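You operate a simulated robot arm through the tools that you are given. There is no shell and no other tool.

Carry out the task below with a simulated two-armed robot. There is one attempt and no reset: what you move stays moved.

TASK
Put one of the clods from the middle shelf of the blue rack on the second shelf from the bottom of the blue rack. Put three of the envelopes from the step at the back of the sample bench on the upper left shelf of the sample bench. Put the 6.0 sieve from the bench beside the shaker on the left end of the ledge. Set the speed switch on the stand to 1. Fetch the brown brush and set it on the ledge at the gravity table. Close the left drawer under the ledge. Open the air gate door, set the red air gate knob to 1 and shut the door again. Set the long grey spout to 3. Put the red brush from the ledge under the brush rod on the shelf over the fan. Fetch the pail from the upper shelf of the green rack and set it on top of the beige board on the second shelf from the bottom of the blue rack. Switch the green rocker switch on. Open the middle left bin lid. Any order will do. Set down upright: pail. The long grey spout goes anticlockwise seen from above, to its stop.

The check looks at the end state, three seconds after you hand in, the way a careful person would. Anything else that was tipped, shoved, dropped, spilled or broken makes it a failure. Lids that push on must go on centred and level and be pressed home; caps that screw on are set level and turned clockwise until they are tight.

THE ROBOT
Two 7-joint arms with fingered hands on one trunk, on a base that moves. Base frame: it is fixed to the floor where the robot stands at the start and does not move with it; the origin is under the middle of the robot, x ahead of it, y to its left, z up. Units: m, degrees, N and s.
The left shoulder is at the start at [0.049, 0.125, 1.357], the right one opposite. Each reaches about 0.83 m from its shoulder. Places, roughly: air gate door [-9.5, 4.9, 0.4]; board (36x27x4 cm) [0.6, 0.1, 0.6]; brown brush (7x11x9 cm) [-10.9, 4.3, 0.9]; brush [-11.25, 1.75, 0.5]; clod (5x5x4 cm) [0.5, 0.1, 1]; clod (6x5x4 cm) [0.7, 0, 1]; envelope [-8.5, 1, 1]; green rocker switch [-0.2, -1.6, 1.3]; ledge at the gravity table [-10.2, 4.6, 0.8]; left drawer under the ledge [-10.3, 4.4, 0.7]; left end of the ledge [-11.2, 0.8, 0.4]; long grey spout [-7.3, 5, 0.9]; middle left bin lid [-5.6, 6.2, 1.2]; pail (18x21x26 cm) [-0.8, -1.4, 0.5]; red air gate knob [-9.6, 5, 0.5]; second shelf of the blue rack [0.6, 0.4, 0.6]; shelf over the fan [-10.3, -1.2, 1]; sieve [-8.75, 1.5, 0.75]; speed switch on the stand [-10.8, 4.4, 1.4]; upper left shelf of the sample bench [-8.6, 1.4, 0.5]. Payload 3.7 kg a hand.
The tool frame of a hand sits at the grasp point between the pads (the TCP): z along the fingers, y along the line on which they close. The tips reach 0.025 m beyond it. The gripper opens to 0.088 m; its body begins 0.029 m behind the TCP. The gripper is a hand of 5 fingers: y runs from the thumb to the fingers, the wrist lies at [-0.013, -0.097, -0.162] in the tool frame, and closing takes about 1.5 s.
Orientation is that of the tool frame in the base frame, as [roll, pitch, yaw] about the fixed x, y, z axes, in that order (R = Rz(yaw) Ry(pitch) Rx(roll)). With the fingers straight down and the wrist toward the robot, the tool's x, y and z point along [0, 1, 0], [1, 0, 0] and [0, 0, -1] of the base frame.

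THE INTERFACE
- The arms move only by the tool drive_tool. It takes "left_commands", "right_commands" or both (then of equal length, played together; a hand with none holds still); each is a list of rows, each a list of 6 numbers: the shift along the tool's x, y, z in units of 20 mm (1.0 is 20 mm), then the turn, a rotation vector about the tool's x, y, z in units of 5 degrees (1.0 is 5 degrees). In form: [[tx, ty, tz, wx, wy, wz], ...]. A call has 1 to 20 rows; each row shifts and turns the commanded pose from where the row before left it, along the tool's axes as they then stand. "left_fingers" and "right_fingers" are, for a hand that has rows, the closure, from 0 (fully open) to 1 (shut), set as the call begins (left out, the last holds). A call with a number of a shift or a turn outside -1 to 1 is refused whole. A row lasts 0.2 s, in which the tool goes at most 0.05 m and 8.6 degrees; a call with a longer step from one row to the next is refused whole, and so is a gripper value outside its range. A pose out of reach is approached as far as the arm can. The call stops where the force on the tool passes 40 N (or 10 N more than at its start, if that is more) or the arm is blocked; 0.2 s more then pass. Each finger travels about 0.045 m/s and halts on what it meets, pressing with about 22 N; the grip force reading is that of the motor and also rises with nothing between the fingers. The clock runs only during rows and for 0.2 s after the last one: add rows that do not move to give the fingers time. The reply holds the time, the measured pose of the TCP, the force on the tool along the base axes, the opening and the grip force, in the units named above and with some noise, with the torque about the TCP (base axes, N m) and any sound that the robot's microphone picked up.
- Cameras (640 x 400 px; columns grow to the right, rows downward): "scene" is now at [0.1158, 0.0095, 1.4779]; the picture's right is [0.12, -0.99, 0.00], its down [-0.78, -0.09, -0.63] and it looks along [0.62, 0.07, -0.78] (base axes); focal length 248 px, centre (320, 200). "left" rides on the left gripper at [-0.059, -0.079, -0.105] in its tool frame; the picture's right is [-0.73, -0.32, 0.61], its down [0.62, -0.68, 0.38] and it looks along [0.29, 0.66, 0.70] (tool axes); focal length 234 px, centre (320, 200). "right" rides on the right gripper at [0.059, -0.079, -0.105] in its tool frame; the picture's right is [-0.73, 0.32, -0.61], its down [-0.62, -0.68, 0.38] and it looks along [-0.29, 0.66, 0.70] (tool axes); focal length 234 px, centre (320, 200).
- camera(camera): a new picture of that camera. The clock stands still meanwhile.
- move_column(by): moves the trunk up (or, below 0, down) by that many m; the arms and the scene camera ride with it, the base frame stays. It gives what a move gives, with no picture.
- base_move(legs): drives the robot by 1 to 6 legs, each [ahead, left, turn to the left] in m, m and degrees, along the robot's own axes; the way and the turn of a leg run together, so that a leg with both is an arc; at most 1.5 m and 180 degrees a leg. The arms and the cameras ride along, it lands a little off, and it stops where it bumps. It gives what a move gives.
- set_grasp(shape, hand): the hand has 5 fingers and takes this shape, open, in about a second: jaw (thumb against the fingers, like two jaws); tri (thumb and two fingers); tip (a fingertip pinch); poke (one finger out to press); point (the index stretched); flat (the hand flat); cup (the hand cupped); fist (a fist). The gripper value then closes the fingers along that shape, each until it touches; the sizes above hold for jaw. It gives what a move gives, with no picture.
- turn_head(pan, tilt): turns the head with the scene camera to pan (to the left, within 80 degrees either way) and tilt (down, from -29 to 69), counted from straight ahead of the robot (the tilt from the chest, where the trunk bows). It gives what a move gives.
- point_at(camera, pixels): for up to 12 pixels [column, row] of the newest picture of that camera ("zoom" is the newest enlarged one), the place [x, y, z] in the base frame of the surface seen there, good to about 0.003 m. The clock stands still meanwhile.
- inspect(camera, box): a new picture of the part [left, top, right, bottom] of that camera's present view, enlarged. The clock stands still meanwhile.
- close_job(): hands the job in; it is judged then, once.

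Leave the grippers open and the arms clear of the work at the hand-in unless told otherwise.

The tools are called after "Emit:" as a command line: name --argument value ..., lists and objects as JSON in quotes. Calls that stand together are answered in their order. drive_tool: Moves the arms, as the interface text tells. Its arguments: {"type":"object","properties":{"left_commands":{"type":"array","items":{"type":"array","items":{"type":"number"}}},"left_fingers":{"type":"number"},"right_commands":{"type":"array","items":{"type":"array","items":{"type":"number"}}},"right_fingers":{"type":"number"}},"required":[]} The other tools are called the same way: move_column (by) moves the trunk up or down; set_grasp (shape, hand) gives the hand a shape; base_move (legs) drives the base; turn_head (pan, tilt) turns the head that bears the scene camera; camera (camera) takes a picture; point_at (camera, pixels) gives the place of the surface under pixels of a picture; inspect (camera, box) takes an enlarged picture of a part of a camera's view; close_job () hands the job in.

At the start:

```text
time_s: 0.0
left_eef_pos: [0.4564, 0.2165, 1.1494]
left_orientation: [179.9, 0.0, 90.0]
left_ft_force: [0.2, -0.5, 0.1]
left_wrist_torque: [-0.02, 0.03, 0.03]
left_gripper_width: 0.0875
left_grip_force: 0.0
left_shape: jaw
right_eef_pos: [0.3197, -0.1764, 1.0003]
right_orientation: [-180.0, 0.0, 90.0]
right_ft_force: [0.3, 0.8, 1.1]
right_wrist_torque: [0.0, -0.01, 0.0]
right_gripper_width: 0.0875
right_grip_force: 0.0
right_shape: jaw
trunk travel left (down, up): [-0.372, 0.043]
robot x, y, heading: [0.0016, 0.0039, -0.2]
head pan, tilt (commanded): [6.6, 51.3]
```

scene: 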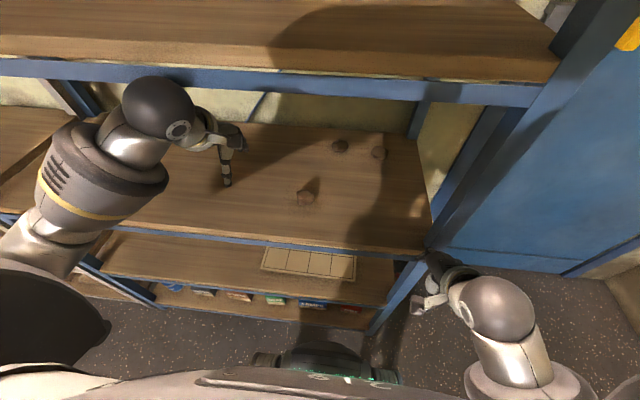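
right: 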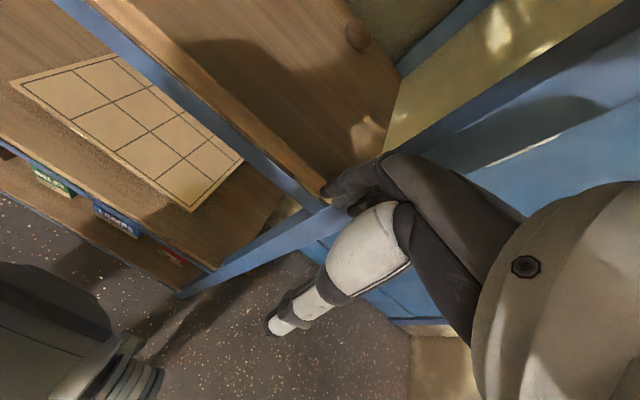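
left: 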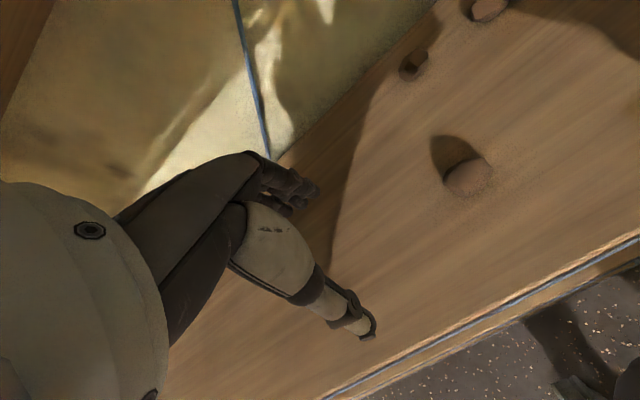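

I see the blue rack with three clods on the middle shelf (around pixels (340,146), (379,153), (305,197)) and the beige board on the shelf below (310,263). First I take a fresh scene picture and measure these places.

Emit:
camera --camera "scene"

Emit:
point_at --camera "scene" --pixels '[[305, 197], [340, 146], [379, 153], [310, 263], [265, 247], [355, 255], [352, 280], [260, 268], [200, 260], [300, 240], [300, 290], [420, 250]]'

```text
taken
```

scene: 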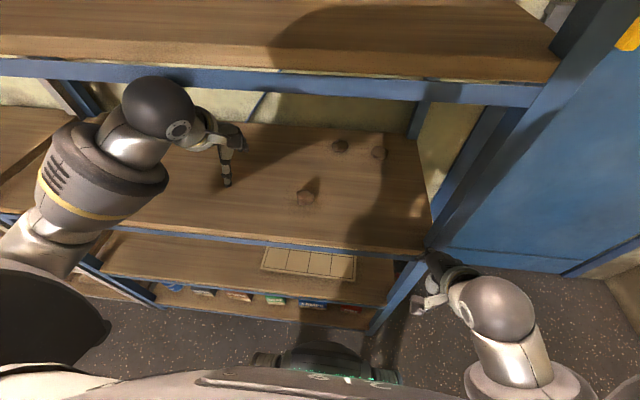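

```text
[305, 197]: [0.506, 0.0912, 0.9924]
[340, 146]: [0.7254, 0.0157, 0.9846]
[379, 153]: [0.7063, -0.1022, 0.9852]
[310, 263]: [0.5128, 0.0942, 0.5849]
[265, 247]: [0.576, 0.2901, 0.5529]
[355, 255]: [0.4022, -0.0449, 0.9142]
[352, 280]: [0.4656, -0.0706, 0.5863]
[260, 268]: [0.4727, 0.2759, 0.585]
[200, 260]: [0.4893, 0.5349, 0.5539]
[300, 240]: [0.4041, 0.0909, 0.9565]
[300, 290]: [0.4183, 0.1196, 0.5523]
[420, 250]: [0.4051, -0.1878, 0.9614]
```

The clod at (305,197) is nearest, at about [0.506, 0.091]. I enlarge that region to get its outline and the height of the shelf around it.

Emit:
inspect --camera "scene" --box '[250, 120, 410, 220]'

```text
4.00 times, centred on (330, 170) of scene
```

zoom: 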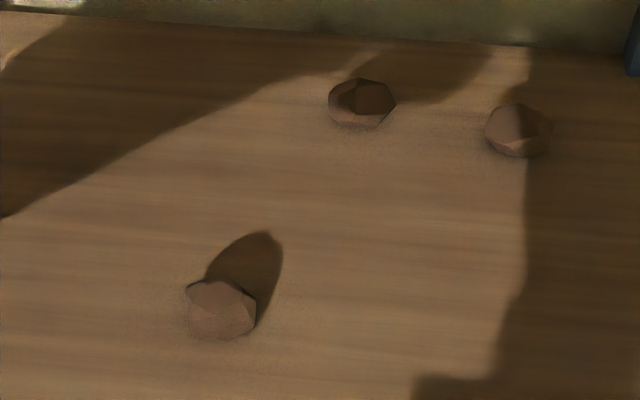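

Emit:
point_at --camera "zoom" --pixels '[[187, 300], [256, 308], [222, 285], [220, 338], [220, 310], [222, 345], [150, 310], [300, 320], [220, 279], [362, 100]]'

```text
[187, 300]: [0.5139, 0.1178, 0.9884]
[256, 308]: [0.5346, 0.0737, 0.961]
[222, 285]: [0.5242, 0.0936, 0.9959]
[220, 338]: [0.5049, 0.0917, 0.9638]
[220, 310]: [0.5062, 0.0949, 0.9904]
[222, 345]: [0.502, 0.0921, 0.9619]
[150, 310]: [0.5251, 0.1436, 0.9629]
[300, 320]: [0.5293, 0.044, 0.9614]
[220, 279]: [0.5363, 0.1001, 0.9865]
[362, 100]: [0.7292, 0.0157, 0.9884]
```

The clod's middle is about (0.523, 0.094), its top at 0.996, the shelf at 0.962. I move the left hand, fingers down, to above the clod.

Emit:
drive_tool --left_commands '[[-0.875, 0.469, 0.6, 0, 0, 0], [-0.875, 0.469, 0.6, 0, 0, 0], [-0.875, 0.469, 0.6, 0, 0, 0], [-0.875, 0.469, 0.6, 0, 0, 0], [-0.875, 0.469, 0.6, 0, 0, 0], [-0.875, 0.469, 0.6, 0, 0, 0], [-0.875, 0.469, 0.6, 0, 0, 0], [0, 0, 0, 0, 0, 0]]' --left_fingers 0

Emit:
camera --camera "left"

Emit:
camera --camera "scene"

```text
time_s: 1.8
left_eef_pos: [0.5228, 0.0932, 1.0666]
left_orientation: [-180.0, 0.0, 90.0]
left_ft_force: [0.3, -0.7, -0.1]
left_wrist_torque: [0.0, -0.04, -0.05]
left_gripper_width: 0.0879
left_grip_force: 0.1
left_shape: jaw
right_eef_pos: [0.3207, -0.1764, 0.9998]
right_orientation: [180.0, 0.0, 90.1]
right_ft_force: [-0.1, 0.6, 0.7]
right_wrist_torque: [-0.02, -0.01, 0.0]
right_gripper_width: 0.0875
right_grip_force: 0.1
right_shape: jaw
trunk travel left (down, up): [-0.372, 0.043]
robot x, y, heading: [-0.0003, 0.001, 0.1]
head pan, tilt (commanded): [6.6, 51.3]
```

```text
taken
```

left: 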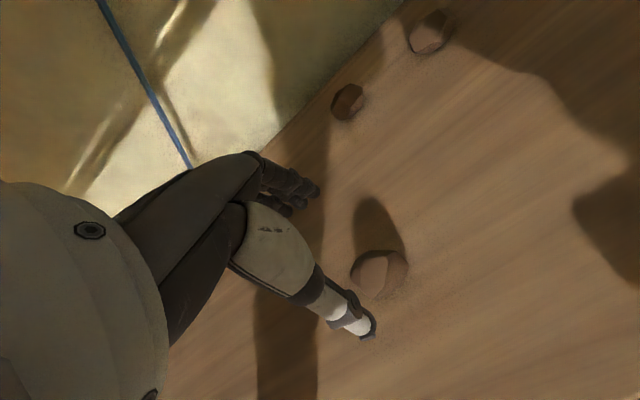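

```text
taken
```

scene: 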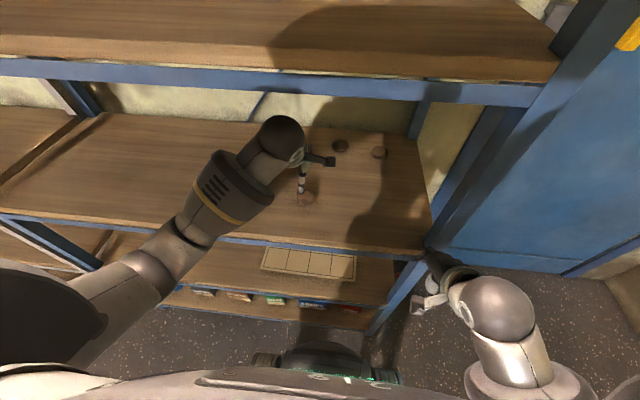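

The hand stands above the clod. I go straight down 0.077 m, then close on it.

Emit:
drive_tool --left_commands '[[0, 0, 0.8, 0, 0, 0], [0, 0, 0.8, 0, 0, 0], [0, 0, 0.8, 0, 0, 0], [0, 0, 0.8, 0, 0, 0], [0, 0, 0.65, 0, 0, 0], [0, 0, 0, 0, 0, 0]]' --left_fingers 0

Emit:
camera --camera "left"

```text
time_s: 3.2
left_eef_pos: [0.5217, 0.095, 0.9883]
left_orientation: [-180.0, 0.0, 90.1]
left_ft_force: [0.4, 0.2, 0.4]
left_wrist_torque: [0.03, 0.01, 0.02]
left_gripper_width: 0.0876
left_grip_force: 0.1
left_shape: jaw
right_eef_pos: [0.3205, -0.1764, 0.9996]
right_orientation: [-180.0, 0.0, 90.0]
right_ft_force: [0.0, 0.0, 0.8]
right_wrist_torque: [0.03, -0.03, -0.01]
right_gripper_width: 0.0876
right_grip_force: 0.0
right_shape: jaw
trunk travel left (down, up): [-0.372, 0.043]
robot x, y, heading: [-0.0019, -0.0005, -0.2]
head pan, tilt (commanded): [6.6, 51.3]
```

```text
taken
```

left: 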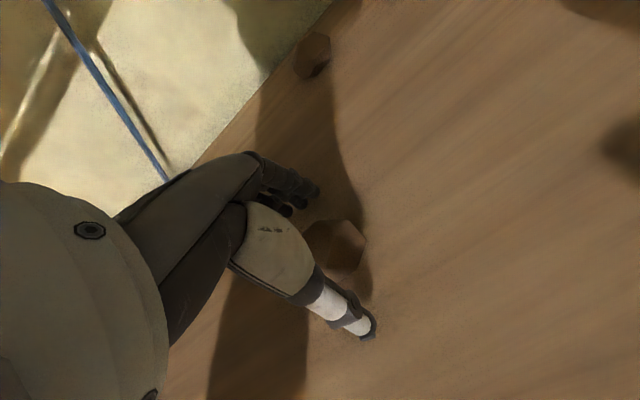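

The clod lies between thumb and fingers. I close the hand.

Emit:
drive_tool --left_commands '[[0, 0, 0, 0, 0, 0], [0, 0, 0, 0, 0, 0], [0, 0, 0, 0, 0, 0], [0, 0, 0, 0, 0, 0], [0, 0, 0, 0, 0, 0], [0, 0, 0, 0, 0, 0], [0, 0, 0, 0, 0, 0], [0, 0, 0, 0, 0, 0]]' --left_fingers 1

Emit:
camera --camera "left"

```text
time_s: 5.0
left_eef_pos: [0.5208, 0.0939, 0.9883]
left_orientation: [179.9, 0.0, 90.1]
left_ft_force: [-0.6, 0.5, 0.2]
left_wrist_torque: [0.05, -0.03, -0.02]
left_gripper_width: 0.031
left_grip_force: 21.8
left_shape: jaw
right_eef_pos: [0.3201, -0.1765, 0.9996]
right_orientation: [180.0, 0.0, 90.0]
right_ft_force: [-0.4, 0.6, -0.4]
right_wrist_torque: [-0.01, -0.04, -0.03]
right_gripper_width: 0.0876
right_grip_force: 0.1
right_shape: jaw
trunk travel left (down, up): [-0.372, 0.043]
robot x, y, heading: [-0.0017, -0.0012, -0.3]
head pan, tilt (commanded): [6.6, 51.3]
```

```text
taken
```

left: 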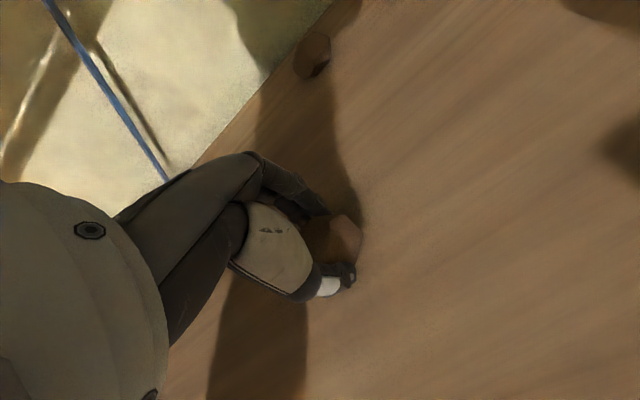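

It grips at 31 mm. I lift 0.10 m.

Emit:
drive_tool --left_commands '[[0, 0, -1, 0, 0, 0], [0, 0, -1, 0, 0, 0], [0, 0, -1, 0, 0, 0], [0, 0, -1, 0, 0, 0], [0, 0, -1, 0, 0, 0], [0, 0, 0, 0, 0, 0]]'

Emit:
camera --camera "left"

```text
time_s: 6.4
left_eef_pos: [0.5232, 0.0933, 1.0874]
left_orientation: [179.9, 0.0, 90.0]
left_ft_force: [0.3, -0.3, -0.6]
left_wrist_torque: [-0.01, 0.0, 0.02]
left_gripper_width: 0.0313
left_grip_force: 22.3
left_shape: jaw
right_eef_pos: [0.319, -0.1765, 1.0012]
right_orientation: [-180.0, 0.0, 89.9]
right_ft_force: [-0.2, -0.4, -0.1]
right_wrist_torque: [0.01, 0.01, 0.01]
right_gripper_width: 0.0873
right_grip_force: 0.1
right_shape: jaw
trunk travel left (down, up): [-0.372, 0.043]
robot x, y, heading: [-0.0025, -0.0002, 0.1]
head pan, tilt (commanded): [6.6, 51.3]
```

```text
taken
```

left: 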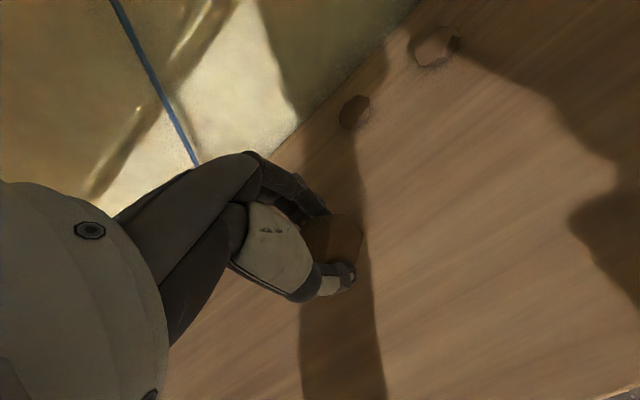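

The clod is held. I back the robot 0.35 m out of the rack, then lower the trunk to reach the second shelf.

Emit:
base_move --legs '[[-0.35, 0, 0]]'

Emit:
move_column --by -0.33

Emit:
turn_head --pan 20 --tilt 35

Emit:
camera --camera "scene"

```text
time_s: 8.7
left_eef_pos: [0.1746, 0.092, 1.0877]
left_orientation: [180.0, 0.0, 89.7]
left_ft_force: [-0.3, 0.2, -0.2]
left_wrist_torque: [-0.03, 0.01, 0.0]
left_gripper_width: 0.0309
left_grip_force: 21.6
left_shape: jaw
right_eef_pos: [-0.0307, -0.1766, 1.0008]
right_orientation: [180.0, 0.1, 89.6]
right_ft_force: [0.1, -0.9, 0.2]
right_wrist_torque: [0.04, -0.03, -0.01]
right_gripper_width: 0.0877
right_grip_force: 0.0
right_shape: jaw
trunk travel left (down, up): [-0.372, 0.043]
robot x, y, heading: [-0.3486, -0.0028, -0.2]
head pan, tilt (commanded): [6.6, 51.3]
```

```text
time_s: 11.1
left_eef_pos: [0.1693, 0.0916, 0.7709]
left_orientation: [-173.1, 0.1, 89.7]
left_ft_force: [-0.5, -1.1, -0.4]
left_wrist_torque: [0.0, -0.02, -0.01]
left_gripper_width: 0.0306
left_grip_force: 22.5
left_shape: jaw
right_eef_pos: [-0.1124, -0.1752, 0.6283]
right_orientation: [-145.4, -0.2, 89.7]
right_ft_force: [1.4, -0.5, 12.7]
right_wrist_torque: [-0.05, -0.46, 0.02]
right_gripper_width: 0.0848
right_grip_force: 0.1
right_shape: jaw
trunk travel left (down, up): [-0.097, 0.319]
robot x, y, heading: [-0.3496, 0.0003, -0.4]
head pan, tilt (commanded): [6.6, 51.3]
stopped: the force on the tool passed its limit at 71 N (the readings are from after the stop); the commanded pose is now the measured one
```

```text
time_s: 11.9
left_eef_pos: [0.1694, 0.0923, 0.7724]
left_orientation: [-173.1, -0.1, 89.7]
left_ft_force: [0.6, 0.1, -0.2]
left_wrist_torque: [-0.03, 0.01, -0.01]
left_gripper_width: 0.0309
left_grip_force: 22.0
left_shape: jaw
right_eef_pos: [-0.1141, -0.1762, 0.6288]
right_orientation: [-145.2, -0.2, 89.5]
right_ft_force: [2.7, -1.3, 18.3]
right_wrist_torque: [-0.1, -0.65, -0.01]
right_gripper_width: 0.0849
right_grip_force: 0.2
right_shape: jaw
trunk travel left (down, up): [-0.097, 0.319]
robot x, y, heading: [-0.3454, 0.0025, -0.0]
head pan, tilt (commanded): [20.0, 35.0]
```

```text
taken
```

scene: 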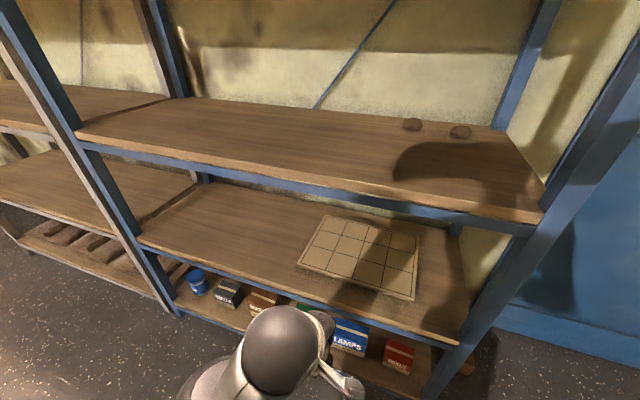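

The trunk stopped partway: the right hand is pressing on something (18 N upward, at [-0.114,-0.176,0.63]) — likely my own base. I look down to the right.

Emit:
turn_head --pan -25 --tilt 65

Emit:
camera --camera "scene"

Emit:
camera --camera "right"

```text
time_s: 13.0
left_eef_pos: [0.1707, 0.0918, 0.7725]
left_orientation: [-173.1, 0.0, 89.7]
left_ft_force: [-0.1, 0.4, -0.7]
left_wrist_torque: [-0.02, 0.01, 0.02]
left_gripper_width: 0.0311
left_grip_force: 21.8
left_shape: jaw
right_eef_pos: [-0.1126, -0.1763, 0.6293]
right_orientation: [-145.1, -0.2, 89.7]
right_ft_force: [3.5, -1.8, 22.4]
right_wrist_torque: [-0.13, -0.83, -0.05]
right_gripper_width: 0.0848
right_grip_force: 0.0
right_shape: jaw
trunk travel left (down, up): [-0.097, 0.319]
robot x, y, heading: [-0.3489, -0.0001, -0.2]
head pan, tilt (commanded): [-25.0, 65.0]
```

```text
taken
```

scene: 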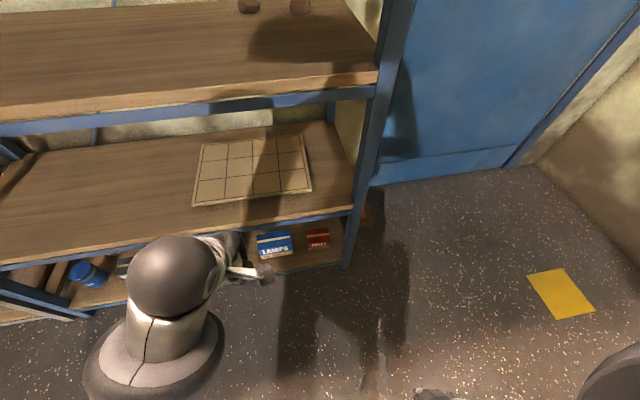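

```text
taken
```

right: 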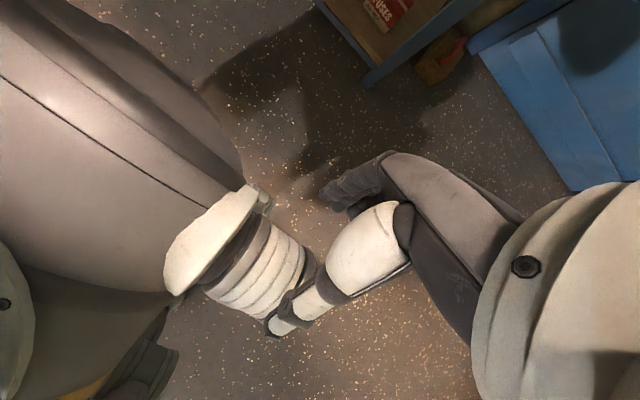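

The right thumb rests against my own base. I lift the right hand, take it right and forward, and turn it back to straight down.

Emit:
drive_tool --right_commands '[[0, -0.574, -0.819, 0, 0, 0], [0, -0.574, -0.819, 0, 0, 0], [0, -0.574, -0.819, 0, 0, 0], [-0.5, -0.4, -0.8, 0, 0, 0], [-0.5, 0.4, -0.9, 0, 0, 0], [-0.5, 0.4, -0.9, -1, 0, 0], [-0.5, 0.4, -0.9, -1, 0, 0], [-0.5, 0.4, -0.9, -1, 0, 0], [-0.5, 0.4, -0.7, -1, 0, 0], [-0.5, 0.6, -0.4, -1, 0, 0], [0, 0.6, -0.4, -1, 0, 0], [0, 0.6, -0.4, -1, 0, 0], [0, 0, 0, 0, 0, 0]]'

Emit:
camera --camera "right"

```text
time_s: 15.8
left_eef_pos: [0.1701, 0.0918, 0.7714]
left_orientation: [-173.0, 0.0, 89.7]
left_ft_force: [1.0, -1.0, 0.1]
left_wrist_torque: [0.02, -0.01, -0.03]
left_gripper_width: 0.031
left_grip_force: 21.9
left_shape: jaw
right_eef_pos: [0.0105, -0.2433, 0.6557]
right_orientation: [179.9, -0.2, 89.8]
right_ft_force: [1.0, 0.6, 0.1]
right_wrist_torque: [0.02, -0.02, 0.03]
right_gripper_width: 0.0875
right_grip_force: 0.2
right_shape: jaw
right hand out of reach, approached as far as the arm can: row 1, 2, 3, 4, 5, 6, 7, 8, 9
trunk travel left (down, up): [-0.097, 0.319]
robot x, y, heading: [-0.3473, 0.0003, -0.4]
head pan, tilt (commanded): [-25.0, 65.0]
```

```text
taken
```

right: 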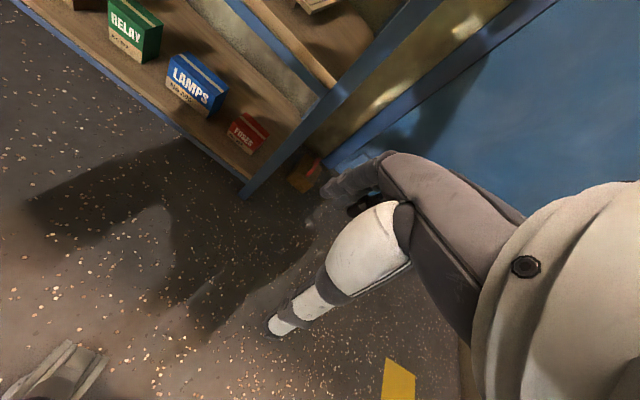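

The right hand is free and straight down again. Now I move the left hand with the clod left by 0.33 m and down to z≈0.62, still in front of the rack.

Emit:
drive_tool --left_commands '[[0.97, 0, 0.44, -0.7, 0, 0], [0.97, 0, 0.44, -0.7, 0, 0], [0.97, 0, 0.44, 0, 0, 0], [0.97, 0, 0.44, 0, 0, 0], [0.97, 0, 0.44, 0, 0, 0], [0.97, 0, 0.44, 0, 0, 0], [0.97, 0, 0.44, 0, 0, 0], [0.97, 0, 0.44, 0, 0, 0], [0.97, 0, 0.44, 0, 0, 0], [0.97, 0, 0.44, 0, 0, 0], [0.97, 0, 0.44, 0, 0, 0], [0.97, 0, 0.44, 0, 0, 0], [0.97, 0, 0.44, 0, 0, 0], [0.97, 0, 0.44, 0, 0, 0], [0.97, 0, 0.44, 0, 0, 0], [0.97, 0, 0.44, 0, 0, 0], [0.97, 0, 0.44, 0, 0, 0], [0, 0, 0, 0, 0, 0]]'

Emit:
turn_head --pan 20 --tilt 40

Emit:
camera --camera "scene"

```text
time_s: 19.6
left_eef_pos: [0.1728, 0.4212, 0.6179]
left_orientation: [179.9, 0.0, 89.7]
left_ft_force: [-0.5, 0.4, -0.5]
left_wrist_torque: [0.02, -0.02, 0.01]
left_gripper_width: 0.0305
left_grip_force: 22.1
left_shape: jaw
left hand out of reach, approached as far as the arm can: row 2
right_eef_pos: [0.0099, -0.2424, 0.6558]
right_orientation: [179.9, -0.2, 89.6]
right_ft_force: [-0.2, 0.3, 0.5]
right_wrist_torque: [-0.01, -0.01, -0.02]
right_gripper_width: 0.0877
right_grip_force: 0.2
right_shape: jaw
trunk travel left (down, up): [-0.097, 0.319]
robot x, y, heading: [-0.3514, 0.0012, -0.3]
head pan, tilt (commanded): [-25.0, 65.0]
```

```text
time_s: 20.7
left_eef_pos: [0.1736, 0.4205, 0.6182]
left_orientation: [179.9, 0.0, 89.7]
left_ft_force: [-0.2, -0.3, 0.6]
left_wrist_torque: [0.0, 0.03, 0.01]
left_gripper_width: 0.031
left_grip_force: 21.6
left_shape: jaw
right_eef_pos: [0.0119, -0.2432, 0.6556]
right_orientation: [179.8, -0.2, 89.6]
right_ft_force: [-0.3, 0.1, 0.1]
right_wrist_torque: [0.0, 0.0, 0.0]
right_gripper_width: 0.088
right_grip_force: 0.1
right_shape: jaw
trunk travel left (down, up): [-0.097, 0.319]
robot x, y, heading: [-0.3489, -0.0021, -0.3]
head pan, tilt (commanded): [20.0, 40.0]
```

```text
taken
```

scene: 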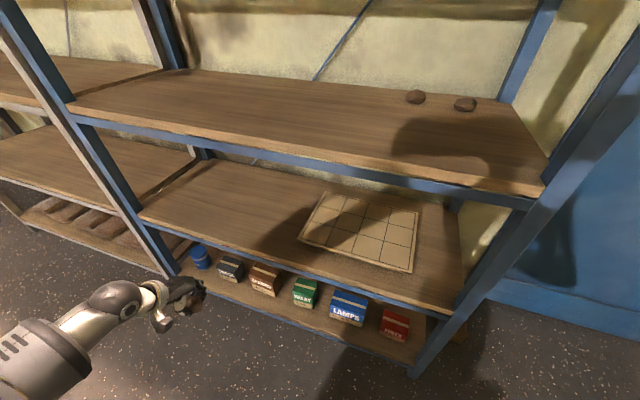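

The left hand is at the lower left at (170,300). I measure the board corners, the left post and the shelf.

Emit:
point_at --camera "scene" --pixels '[[298, 240], [410, 270], [418, 212], [326, 193], [150, 225], [200, 240], [240, 220], [135, 215], [230, 250], [250, 160], [190, 300]]'

```text
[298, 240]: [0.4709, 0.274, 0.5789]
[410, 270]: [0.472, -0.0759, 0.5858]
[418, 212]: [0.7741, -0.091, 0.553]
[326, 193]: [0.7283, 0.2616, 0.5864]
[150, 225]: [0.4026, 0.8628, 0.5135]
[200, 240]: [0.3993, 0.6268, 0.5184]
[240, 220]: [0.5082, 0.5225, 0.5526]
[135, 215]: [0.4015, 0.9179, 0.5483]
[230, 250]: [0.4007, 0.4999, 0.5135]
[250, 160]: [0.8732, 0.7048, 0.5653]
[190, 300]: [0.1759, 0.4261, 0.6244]
```

There is free shelf at y≈0.42 left of the board (board spans y −0.08 to 0.275). I drive forward 0.2 m, then extend the arm 0.11 m in over the shelf.

Emit:
base_move --legs '[[0.2, 0, 0]]'

Emit:
drive_tool --left_commands '[[0, 0.9, 0, 0, 0, 0], [0, 0.9, 0, 0, 0, 0], [0, 0.9, 0, 0, 0, 0], [0, 0.9, 0, 0, 0, 0], [0, 0.9, 0, 0, 0, 0], [0, 0.9, 0, 0, 0, 0], [0, 0, 0, 0, 0, 0]]'

Emit:
camera --camera "scene"

Emit:
camera --camera "left"

```text
time_s: 22.3
left_eef_pos: [0.3743, 0.4188, 0.6184]
left_orientation: [179.9, -0.1, 89.8]
left_ft_force: [0.3, -0.1, 0.0]
left_wrist_torque: [0.01, 0.01, -0.02]
left_gripper_width: 0.0308
left_grip_force: 21.6
left_shape: jaw
right_eef_pos: [0.2108, -0.2438, 0.6548]
right_orientation: [180.0, -0.2, 89.6]
right_ft_force: [0.9, -0.2, 0.2]
right_wrist_torque: [0.03, 0.01, -0.03]
right_gripper_width: 0.0877
right_grip_force: 0.0
right_shape: jaw
trunk travel left (down, up): [-0.097, 0.319]
robot x, y, heading: [-0.1511, -0.0029, -0.4]
head pan, tilt (commanded): [20.0, 40.0]
```

```text
time_s: 23.9
left_eef_pos: [0.4821, 0.4174, 0.6182]
left_orientation: [-179.9, 0.0, 89.7]
left_ft_force: [0.2, 0.3, -0.3]
left_wrist_torque: [0.02, -0.01, -0.02]
left_gripper_width: 0.0309
left_grip_force: 21.7
left_shape: jaw
right_eef_pos: [0.2089, -0.2426, 0.6558]
right_orientation: [-180.0, -0.2, 89.7]
right_ft_force: [-0.4, 0.1, 0.6]
right_wrist_torque: [0.06, -0.01, 0.01]
right_gripper_width: 0.0877
right_grip_force: 0.0
right_shape: jaw
trunk travel left (down, up): [-0.097, 0.319]
robot x, y, heading: [-0.1486, -0.004, -0.4]
head pan, tilt (commanded): [20.0, 40.0]
```

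```text
taken
```

scene: 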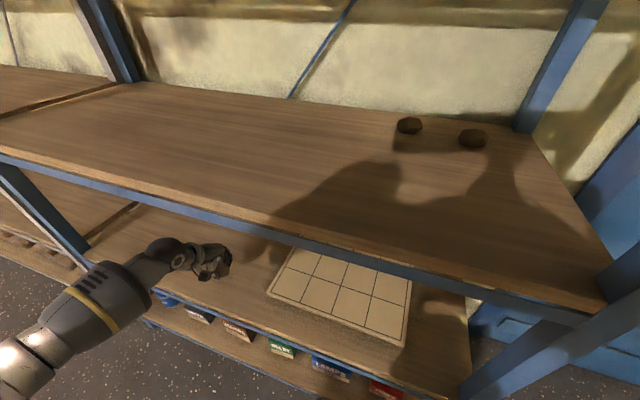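

```text
taken
```

left: 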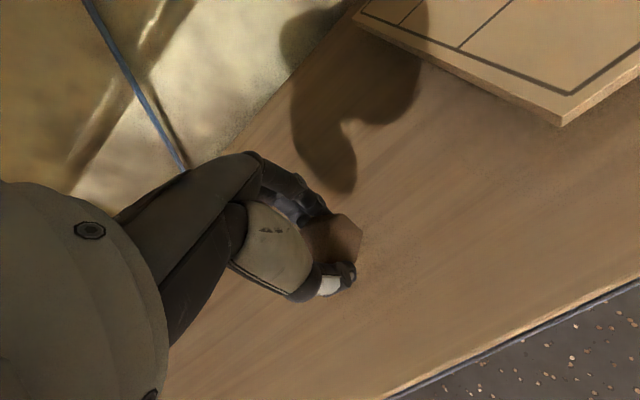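

The clod hangs over the free shelf. I lower it 0.038 m to just touch the shelf.

Emit:
drive_tool --left_commands '[[0, 0, 0.5, 0, 0, 0], [0, 0, 0.5, 0, 0, 0], [0, 0, 0.4, 0, 0, 0], [0, 0, 0.3, 0, 0, 0], [0, 0, 0.2, 0, 0, 0], [0, 0, 0, 0, 0, 0]]'

```text
time_s: 25.3
left_eef_pos: [0.4827, 0.4177, 0.5801]
left_orientation: [179.9, -0.1, 89.7]
left_ft_force: [0.8, 0.2, -0.9]
left_wrist_torque: [0.03, -0.03, 0.01]
left_gripper_width: 0.0305
left_grip_force: 22.3
left_shape: jaw
right_eef_pos: [0.2096, -0.2443, 0.6549]
right_orientation: [179.9, -0.3, 89.5]
right_ft_force: [0.2, -0.8, 0.2]
right_wrist_torque: [-0.02, -0.01, 0.02]
right_gripper_width: 0.0881
right_grip_force: 0.2
right_shape: jaw
trunk travel left (down, up): [-0.097, 0.319]
robot x, y, heading: [-0.1475, -0.0009, -0.5]
head pan, tilt (commanded): [20.0, 40.0]
```

No contact force, tips about 2 mm over the shelf. I open the fingers.

Emit:
drive_tool --left_commands '[[0, 0, 0.05, 0, 0, 0], [0, 0, 0, 0, 0, 0], [0, 0, 0, 0, 0, 0], [0, 0, 0, 0, 0, 0], [0, 0, 0, 0, 0, 0], [0, 0, 0, 0, 0, 0], [0, 0, 0, 0, 0, 0], [0, 0, 0, 0, 0, 0]]' --left_fingers 0

Emit:
camera --camera "left"

```text
time_s: 27.1
left_eef_pos: [0.4803, 0.4189, 0.5788]
left_orientation: [179.9, 0.0, 89.7]
left_ft_force: [-0.4, -0.3, 0.5]
left_wrist_torque: [-0.02, 0.03, 0.0]
left_gripper_width: 0.0878
left_grip_force: 0.0
left_shape: jaw
right_eef_pos: [0.2104, -0.2444, 0.6545]
right_orientation: [179.8, -0.2, 89.7]
right_ft_force: [0.0, -0.6, -0.1]
right_wrist_torque: [0.0, 0.0, -0.03]
right_gripper_width: 0.088
right_grip_force: 0.1
right_shape: jaw
trunk travel left (down, up): [-0.097, 0.319]
robot x, y, heading: [-0.1463, 0.0021, -0.4]
head pan, tilt (commanded): [20.0, 40.0]
```

```text
taken
```

left: 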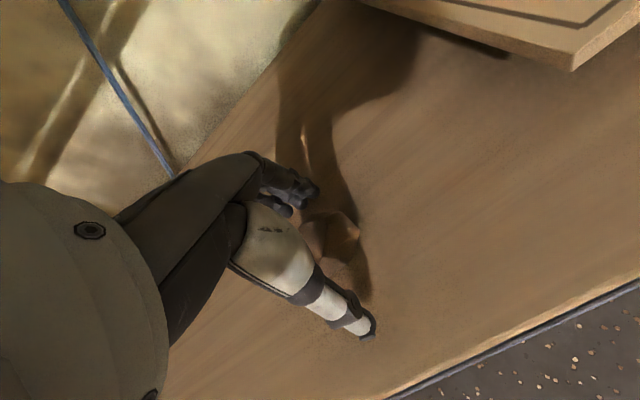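

The clod is free on the shelf. I lift the hand 0.07 m straight up and then draw it back out of the rack.

Emit:
drive_tool --left_commands '[[0, 0, -0.7, 0, 0, 0], [0, 0, -0.7, 0, 0, 0], [0, 0, -0.7, 0, 0, 0], [0, 0, -0.7, 0, 0, 0], [0, 0, -0.7, 0, 0, 0], [0, -0.9, 0, 0, 0, 0], [0, -0.9, 0, 0, 0, 0], [0, -0.9, 0, 0, 0, 0], [0, -0.9, 0, 0, 0, 0], [0, -0.9, 0, 0, 0, 0], [0, -0.9, 0, 0, 0, 0], [0, 0, 0, 0, 0, 0]]'

Emit:
base_move --legs '[[-0.35, 0, 0]]'

Emit:
camera --camera "scene"

```text
time_s: 29.7
left_eef_pos: [0.373, 0.419, 0.6504]
left_orientation: [179.9, -0.1, 89.7]
left_ft_force: [0.1, -0.4, -0.5]
left_wrist_torque: [0.01, 0.02, -0.01]
left_gripper_width: 0.0877
left_grip_force: 0.1
left_shape: jaw
right_eef_pos: [0.2099, -0.2439, 0.6549]
right_orientation: [-180.0, -0.2, 89.6]
right_ft_force: [0.8, 0.3, -0.6]
right_wrist_torque: [0.02, 0.02, 0.02]
right_gripper_width: 0.0875
right_grip_force: 0.1
right_shape: jaw
trunk travel left (down, up): [-0.097, 0.319]
robot x, y, heading: [-0.1477, -0.0035, -0.2]
head pan, tilt (commanded): [20.0, 40.0]
```

```text
time_s: 32.0
left_eef_pos: [0.0241, 0.4215, 0.6506]
left_orientation: [179.9, 0.0, 89.7]
left_ft_force: [-0.4, -0.3, -1.3]
left_wrist_torque: [-0.01, 0.0, 0.03]
left_gripper_width: 0.0877
left_grip_force: 0.2
left_shape: jaw
right_eef_pos: [-0.14, -0.2414, 0.6551]
right_orientation: [179.9, -0.2, 89.6]
right_ft_force: [0.1, 0.2, -0.7]
right_wrist_torque: [0.0, 0.0, 0.0]
right_gripper_width: 0.0877
right_grip_force: 0.0
right_shape: jaw
trunk travel left (down, up): [-0.097, 0.319]
robot x, y, heading: [-0.4953, 0.0007, -0.5]
head pan, tilt (commanded): [20.0, 40.0]
```

```text
taken
```

scene: 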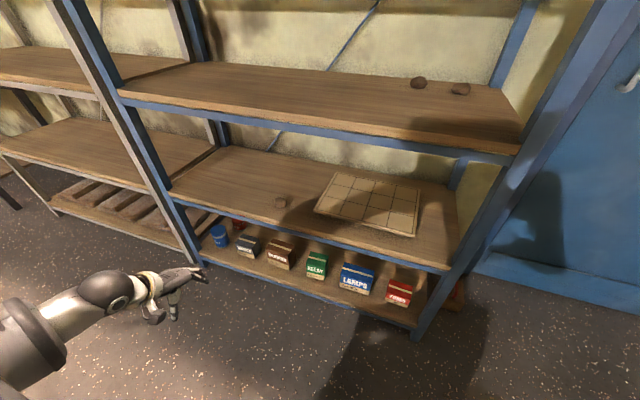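

The clod sits at (281,202) on the second shelf. Now I look right toward the green rack and the rocker switch.

Emit:
turn_head --pan -75 --tilt 20

Emit:
camera --camera "scene"

```text
time_s: 33.7
left_eef_pos: [0.0247, 0.4214, 0.651]
left_orientation: [179.9, 0.0, 89.8]
left_ft_force: [-0.1, 0.0, 0.5]
left_wrist_torque: [0.0, 0.0, -0.03]
left_gripper_width: 0.0879
left_grip_force: 0.1
left_shape: jaw
right_eef_pos: [-0.1379, -0.2418, 0.6545]
right_orientation: [179.9, -0.2, 89.6]
right_ft_force: [0.8, 0.0, -0.9]
right_wrist_torque: [0.01, -0.01, -0.02]
right_gripper_width: 0.0875
right_grip_force: 0.2
right_shape: jaw
trunk travel left (down, up): [-0.097, 0.319]
robot x, y, heading: [-0.4965, -0.0022, -0.1]
head pan, tilt (commanded): [-75.0, 20.0]
```

```text
taken
```

scene: 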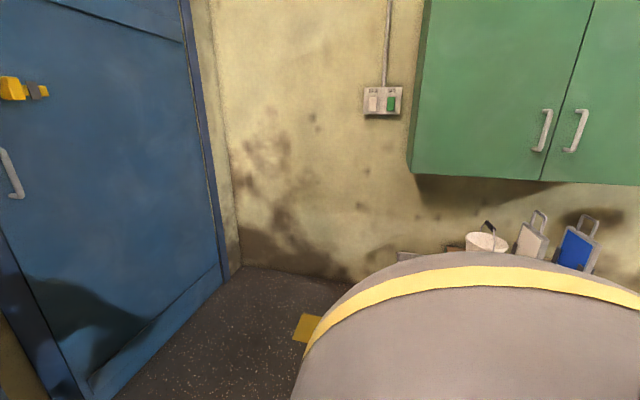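

I see a switch plate at (383,102) with a white rocker on the left and a green one on the right (390,103); below the green cabinet stands the white pail (487,243). I raise the trunk again and turn to face them.

Emit:
move_column --by 0.27

Emit:
base_move --legs '[[0, 0, -90]]'

Emit:
turn_head --pan 0 --tilt 30

Emit:
camera --camera "scene"

```text
time_s: 36.5
left_eef_pos: [0.0251, 0.4224, 0.9211]
left_orientation: [180.0, -0.1, 89.6]
left_ft_force: [0.7, 0.6, -0.7]
left_wrist_torque: [0.0, 0.02, 0.0]
left_gripper_width: 0.0879
left_grip_force: 0.1
left_shape: jaw
right_eef_pos: [-0.1393, -0.2414, 0.9248]
right_orientation: [-179.9, -0.3, 89.5]
right_ft_force: [-0.1, 0.1, 0.4]
right_wrist_torque: [0.02, 0.02, 0.01]
right_gripper_width: 0.0877
right_grip_force: 0.1
right_shape: jaw
trunk travel left (down, up): [-0.367, 0.049]
robot x, y, heading: [-0.4995, 0.0075, -0.5]
head pan, tilt (commanded): [-75.0, 20.0]
```

```text
time_s: 40.7
left_eef_pos: [-0.074, -0.5177, 0.9208]
left_orientation: [179.9, 0.0, 0.2]
left_ft_force: [1.0, 1.4, 0.6]
left_wrist_torque: [0.0, 0.0, 0.01]
left_gripper_width: 0.0879
left_grip_force: 0.1
left_shape: jaw
right_eef_pos: [-0.74, -0.3599, 0.9258]
right_orientation: [179.8, -0.2, 0.2]
right_ft_force: [-0.6, -0.2, 0.2]
right_wrist_torque: [0.01, -0.01, 0.04]
right_gripper_width: 0.0877
right_grip_force: 0.1
right_shape: jaw
trunk travel left (down, up): [-0.367, 0.049]
robot x, y, heading: [-0.4972, 0.0037, -90.1]
head pan, tilt (commanded): [-75.0, 20.0]
```

```text
time_s: 42.1
left_eef_pos: [-0.0744, -0.5172, 0.9211]
left_orientation: [179.9, 0.0, 0.2]
left_ft_force: [-0.1, -0.7, -0.2]
left_wrist_torque: [-0.03, -0.02, 0.01]
left_gripper_width: 0.0877
left_grip_force: 0.2
left_shape: jaw
right_eef_pos: [-0.7388, -0.359, 0.9249]
right_orientation: [179.9, -0.3, 0.0]
right_ft_force: [-0.2, 0.7, 0.2]
right_wrist_torque: [0.01, 0.01, -0.01]
right_gripper_width: 0.0879
right_grip_force: 0.1
right_shape: jaw
trunk travel left (down, up): [-0.367, 0.049]
robot x, y, heading: [-0.4988, 0.0014, -90.0]
head pan, tilt (commanded): [0.0, 30.0]
```

```text
taken
```

scene: 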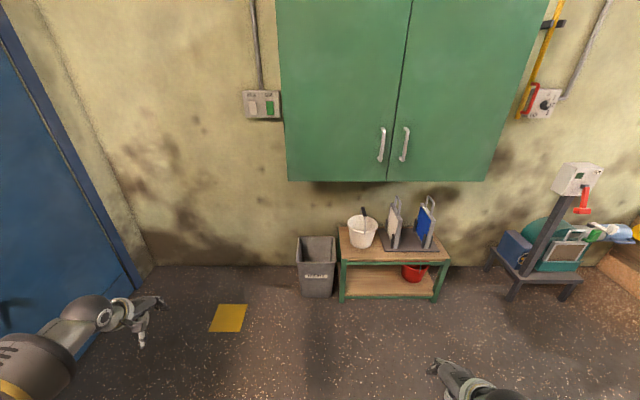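

I see the low green rack with the white pail at (362,230) on top, and the switch plate at (262,103). I measure these.

Emit:
point_at --camera "scene" --pixels '[[270, 104], [252, 104], [262, 95], [362, 230], [350, 245], [349, 219], [376, 219], [362, 248], [318, 265], [345, 240], [366, 209], [390, 255]]'

Emit:
inspect --camera "scene" --box '[290, 180, 450, 300]'

```text
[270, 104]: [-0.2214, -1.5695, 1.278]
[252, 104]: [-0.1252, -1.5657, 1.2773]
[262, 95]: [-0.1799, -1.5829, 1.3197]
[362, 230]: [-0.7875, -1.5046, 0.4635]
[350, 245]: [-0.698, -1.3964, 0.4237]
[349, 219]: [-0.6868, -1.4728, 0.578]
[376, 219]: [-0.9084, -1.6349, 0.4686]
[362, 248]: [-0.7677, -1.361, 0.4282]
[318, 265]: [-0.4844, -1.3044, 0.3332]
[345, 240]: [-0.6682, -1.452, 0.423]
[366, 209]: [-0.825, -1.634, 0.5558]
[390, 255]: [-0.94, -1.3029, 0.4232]
```

```text
3.33 times, centred on (370, 240) of scene
```

zoom: 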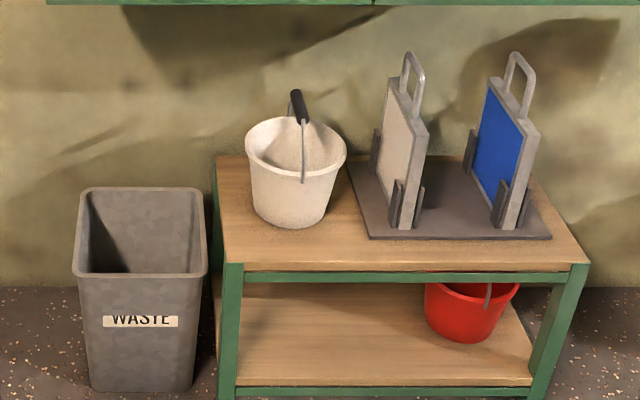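

The pail has a bail with a dark grip standing upright. First a close look at the switch plate.

Emit:
inspect --camera "scene" --box '[236, 82, 292, 124]'

Emit:
point_at --camera "zoom" --pixels '[[320, 200], [250, 200], [370, 200], [370, 250], [370, 150]]'

```text
9.52 times, centred on (264, 103) of scene
```

zoom: 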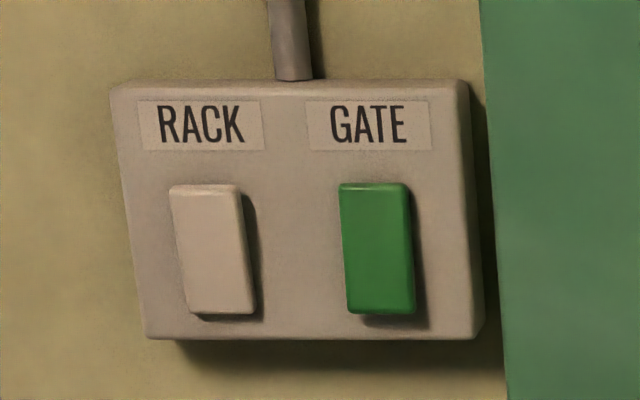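

```text
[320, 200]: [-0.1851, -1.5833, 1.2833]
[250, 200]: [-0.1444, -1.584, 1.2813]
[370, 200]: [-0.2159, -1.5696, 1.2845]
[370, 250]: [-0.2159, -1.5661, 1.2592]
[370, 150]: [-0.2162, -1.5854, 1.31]
```

Both rockers stand with the lower half proud (the face at row 250 lies 3.5 mm nearer than at row 200), so the top is pressed in; "on" needs the lower half pressed. I measure the green cabinet beside it for clearance, and the bin.

Emit:
point_at --camera "scene" --pixels '[[283, 100], [288, 100], [292, 178], [284, 120], [300, 100], [281, 60], [298, 240], [336, 238], [298, 262], [335, 264], [340, 252], [445, 260]]'

```text
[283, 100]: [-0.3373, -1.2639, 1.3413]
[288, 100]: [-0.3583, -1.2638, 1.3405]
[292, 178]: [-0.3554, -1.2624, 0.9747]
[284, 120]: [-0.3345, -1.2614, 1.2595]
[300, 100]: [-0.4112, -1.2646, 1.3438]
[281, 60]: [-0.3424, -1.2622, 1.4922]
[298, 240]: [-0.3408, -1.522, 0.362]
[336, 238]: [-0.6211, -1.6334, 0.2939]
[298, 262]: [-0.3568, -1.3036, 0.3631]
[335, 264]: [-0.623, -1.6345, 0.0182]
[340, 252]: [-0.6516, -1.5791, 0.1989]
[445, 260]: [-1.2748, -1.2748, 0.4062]
```

The cabinet's left side is at x≈−0.33 with its front at y≈−1.26; the rocker is at about (−0.221,−1.566), its lower half at z≈1.242. I drive to stand in front of it.

Emit:
base_move --legs '[[0.75, 0.27, 0]]'

Emit:
set_grasp --hand "left" --shape "poke"

Emit:
camera --camera "scene"

Emit:
camera --camera "left"

```text
time_s: 46.5
left_eef_pos: [0.2012, -1.2702, 0.9198]
left_orientation: [179.9, 0.0, 0.9]
left_ft_force: [0.4, 0.2, 0.4]
left_wrist_torque: [-0.01, 0.02, 0.01]
left_gripper_width: 0.0878
left_grip_force: 0.1
left_shape: jaw
right_eef_pos: [-0.465, -1.12, 0.925]
right_orientation: [-179.9, -0.1, 0.7]
right_ft_force: [-0.1, 0.7, 0.1]
right_wrist_torque: [-0.02, 0.01, -0.02]
right_gripper_width: 0.0877
right_grip_force: 0.0
right_shape: jaw
trunk travel left (down, up): [-0.367, 0.049]
robot x, y, heading: [-0.228, -0.7539, -89.2]
head pan, tilt (commanded): [0.0, 30.0]
```

```text
time_s: 47.4
left_eef_pos: [0.2012, -1.2706, 0.9203]
left_orientation: [180.0, 0.0, 0.8]
left_ft_force: [0.5, -0.2, -0.4]
left_wrist_torque: [0.02, 0.0, -0.01]
left_gripper_width: 0.0
left_grip_force: 0.1
left_shape: poke
right_eef_pos: [-0.4637, -1.1204, 0.9252]
right_orientation: [-180.0, -0.3, 0.6]
right_ft_force: [0.3, -0.3, -0.3]
right_wrist_torque: [0.0, -0.04, -0.03]
right_gripper_width: 0.0876
right_grip_force: 0.1
right_shape: jaw
trunk travel left (down, up): [-0.367, 0.049]
robot x, y, heading: [-0.2276, -0.7595, -89.5]
head pan, tilt (commanded): [0.0, 30.0]
```

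```text
taken
```

scene: 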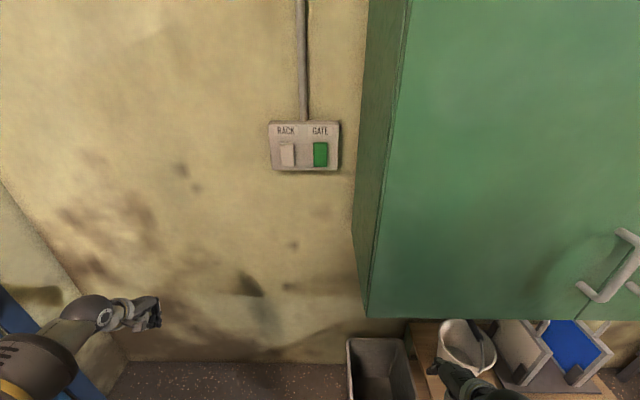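

```text
taken
```

left: 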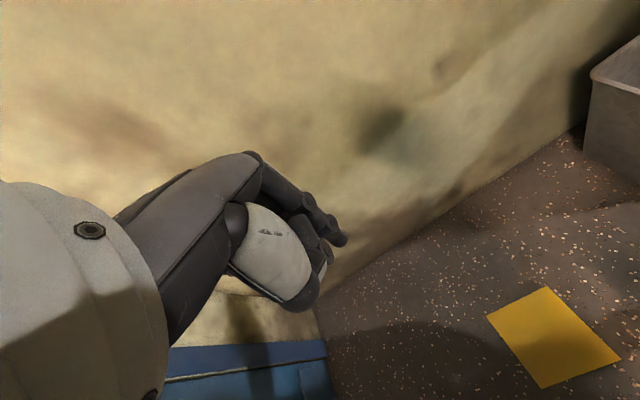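

The poking fingertip is at about (340,240) in the left picture. I measure where it lies relative to the tool frame, plus the green rocker again.

Emit:
point_at --camera "left" --pixels '[[342, 241], [338, 236], [330, 230], [320, 215], [325, 255]]'

Emit:
point_at --camera "scene" --pixels '[[320, 146], [320, 160], [320, 154], [314, 154], [327, 154], [288, 155], [155, 318], [340, 150]]'

Emit:
inspect --camera "left" --box '[220, 150, 380, 310]'

```text
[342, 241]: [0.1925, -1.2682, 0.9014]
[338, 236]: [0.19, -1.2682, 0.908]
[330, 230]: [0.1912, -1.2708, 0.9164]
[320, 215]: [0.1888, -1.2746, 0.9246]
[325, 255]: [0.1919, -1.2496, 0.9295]
```

```text
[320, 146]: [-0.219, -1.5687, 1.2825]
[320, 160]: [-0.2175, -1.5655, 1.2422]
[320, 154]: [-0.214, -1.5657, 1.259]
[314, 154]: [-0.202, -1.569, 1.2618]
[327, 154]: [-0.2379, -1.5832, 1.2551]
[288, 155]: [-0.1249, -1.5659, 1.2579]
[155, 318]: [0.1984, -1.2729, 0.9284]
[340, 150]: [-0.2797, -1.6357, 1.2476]
```

```text
2.50 times, centred on (300, 230) of left
```

zoom: 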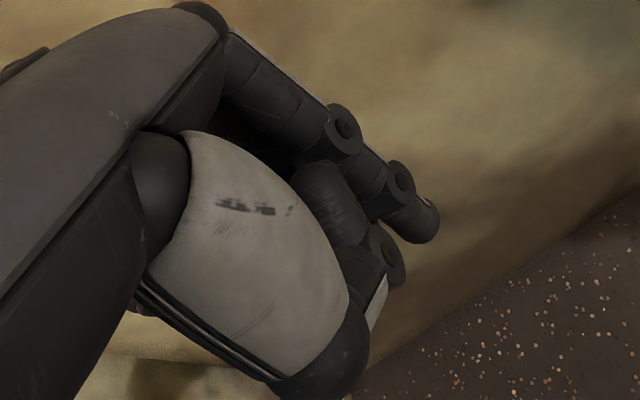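

The fingertip lies about 20 mm beyond the tool point, nearly on its axis. I turn the left hand so the finger points ahead at the wall.

Emit:
drive_tool --left_commands '[[0, 0, -0.8, -1, 0, 0], [0, 0, -0.8, -1, 0, 0], [0, 0, -0.8, -1, 0, 0], [0, 0, -0.8, -1, 0, 0], [0, 0, -0.8, -1, 0, 0], [0, 0, 0, -1, 0, 0], [0, 0, 0, -1, 0, 0], [0, 0, 0, -1, 0, 0], [0, 0, 0, -1, 0, 0], [0, 0, 0, -1, 0, 0], [0, 0, 0, -1, 0, 0], [0, 0, 0, -1, 0, 0], [0, 0, 0, -1, 0, 0], [0, 0, 0, -1, 0, 0], [0, 0, 0, -1, 0, 0], [0, 0, 0, -1, 0, 0], [0, 0, 0, -1, 0, 0], [0, 0, 0, -1, 0, 0], [0, 0, 0, 0, 0, 0]]' --left_fingers 0

Emit:
camera --camera "scene"

```text
time_s: 51.4
left_eef_pos: [0.2008, -1.2571, 0.9985]
left_orientation: [89.9, 0.0, 0.8]
left_ft_force: [0.5, -0.4, 0.1]
left_wrist_torque: [0.03, 0.01, -0.03]
left_gripper_width: 0.0001
left_grip_force: 0.0
left_shape: poke
right_eef_pos: [-0.4648, -1.1189, 0.9253]
right_orientation: [179.8, -0.2, 0.7]
right_ft_force: [0.1, 0.1, 0.2]
right_wrist_torque: [0.01, 0.0, -0.01]
right_gripper_width: 0.0879
right_grip_force: 0.0
right_shape: jaw
trunk travel left (down, up): [-0.367, 0.049]
robot x, y, heading: [-0.2293, -0.7565, -89.3]
head pan, tilt (commanded): [0.0, 30.0]
```

```text
taken
```

scene: 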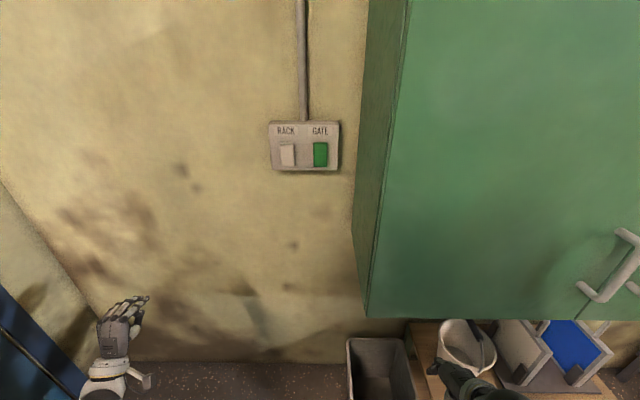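

The finger points at the wall. I move right 0.40 m and up 0.24 m to stand in front of the green rocker.

Emit:
drive_tool --left_commands '[[-1, 0.61, 0, 0, 0, 0], [-1, 0.61, 0, 0, 0, 0], [-1, 0.61, 0, 0, 0, 0], [-1, 0.61, 0, 0, 0, 0], [-1, 0.61, 0, 0, 0, 0], [-1, 0.61, 0, 0, 0, 0], [-1, 0.61, 0, 0, 0, 0], [-1, 0.61, 0, 0, 0, 0], [-1, 0.61, 0, 0, 0, 0], [-1, 0.61, 0, 0, 0, 0], [-1, 0.61, 0, 0, 0, 0], [-1, 0.61, 0, 0, 0, 0], [-1, 0.61, 0, 0, 0, 0], [-1, 0.61, 0, 0, 0, 0], [-1, 0.61, 0, 0, 0, 0], [-1, 0.61, 0, 0, 0, 0], [-1, 0.61, 0, 0, 0, 0], [-1, 0.61, 0, 0, 0, 0], [-1, 0.61, 0, 0, 0, 0], [-1, 0.6, 0, 0, 0, 0]]'

Emit:
camera --camera "scene"

```text
time_s: 55.6
left_eef_pos: [-0.1847, -1.2602, 1.2149]
left_orientation: [90.1, -8.9, 0.1]
left_ft_force: [0.1, 0.8, -0.8]
left_wrist_torque: [-0.02, -0.01, -0.01]
left_gripper_width: 0.0
left_grip_force: 0.1
left_shape: poke
right_eef_pos: [-0.4643, -1.1204, 0.925]
right_orientation: [179.9, -0.1, 0.8]
right_ft_force: [0.3, 0.5, 0.7]
right_wrist_torque: [0.03, 0.03, 0.03]
right_gripper_width: 0.0878
right_grip_force: 0.0
right_shape: jaw
trunk travel left (down, up): [-0.367, 0.049]
robot x, y, heading: [-0.2227, -0.7578, -89.1]
head pan, tilt (commanded): [0.0, 30.0]
stopped in row 20 (left hand): the arm was blocked; the commanded pose is now the measured one
```

```text
taken
```

scene: 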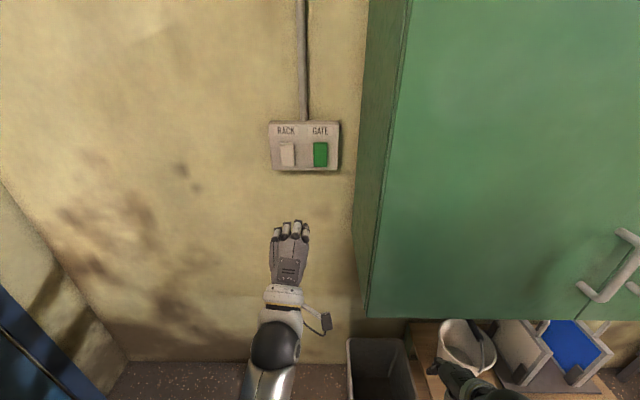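

The arm stalled on itself at (−0.185,−1.26,1.215), slightly rolled. Stretching forward should free it: I advance 0.12 m and undo the roll.

Emit:
drive_tool --left_commands '[[0, 0, 1, 0, 0, 0], [0, 0, 1, 0, 0, 0], [0, 0, 1, 0, 0, -0.45], [0, 0, 1, 0, 0, -0.45], [0, 0, 1, 0, 0, -0.45], [0, 0, 1, 0, 0, -0.43], [0, 0, 0, 0, 0, 0]]'

```text
time_s: 57.2
left_eef_pos: [-0.1835, -1.3788, 1.2158]
left_orientation: [90.1, 0.0, 0.1]
left_ft_force: [-0.3, 0.3, 0.3]
left_wrist_torque: [0.04, -0.01, -0.01]
left_gripper_width: 0.0
left_grip_force: 0.0
left_shape: poke
right_eef_pos: [-0.4641, -1.1185, 0.9254]
right_orientation: [179.9, -0.3, 0.7]
right_ft_force: [0.1, -0.2, -0.1]
right_wrist_torque: [0.02, -0.02, 0.0]
right_gripper_width: 0.0878
right_grip_force: 0.1
right_shape: jaw
trunk travel left (down, up): [-0.367, 0.049]
robot x, y, heading: [-0.2257, -0.7552, -89.5]
head pan, tilt (commanded): [0.0, 30.0]
```

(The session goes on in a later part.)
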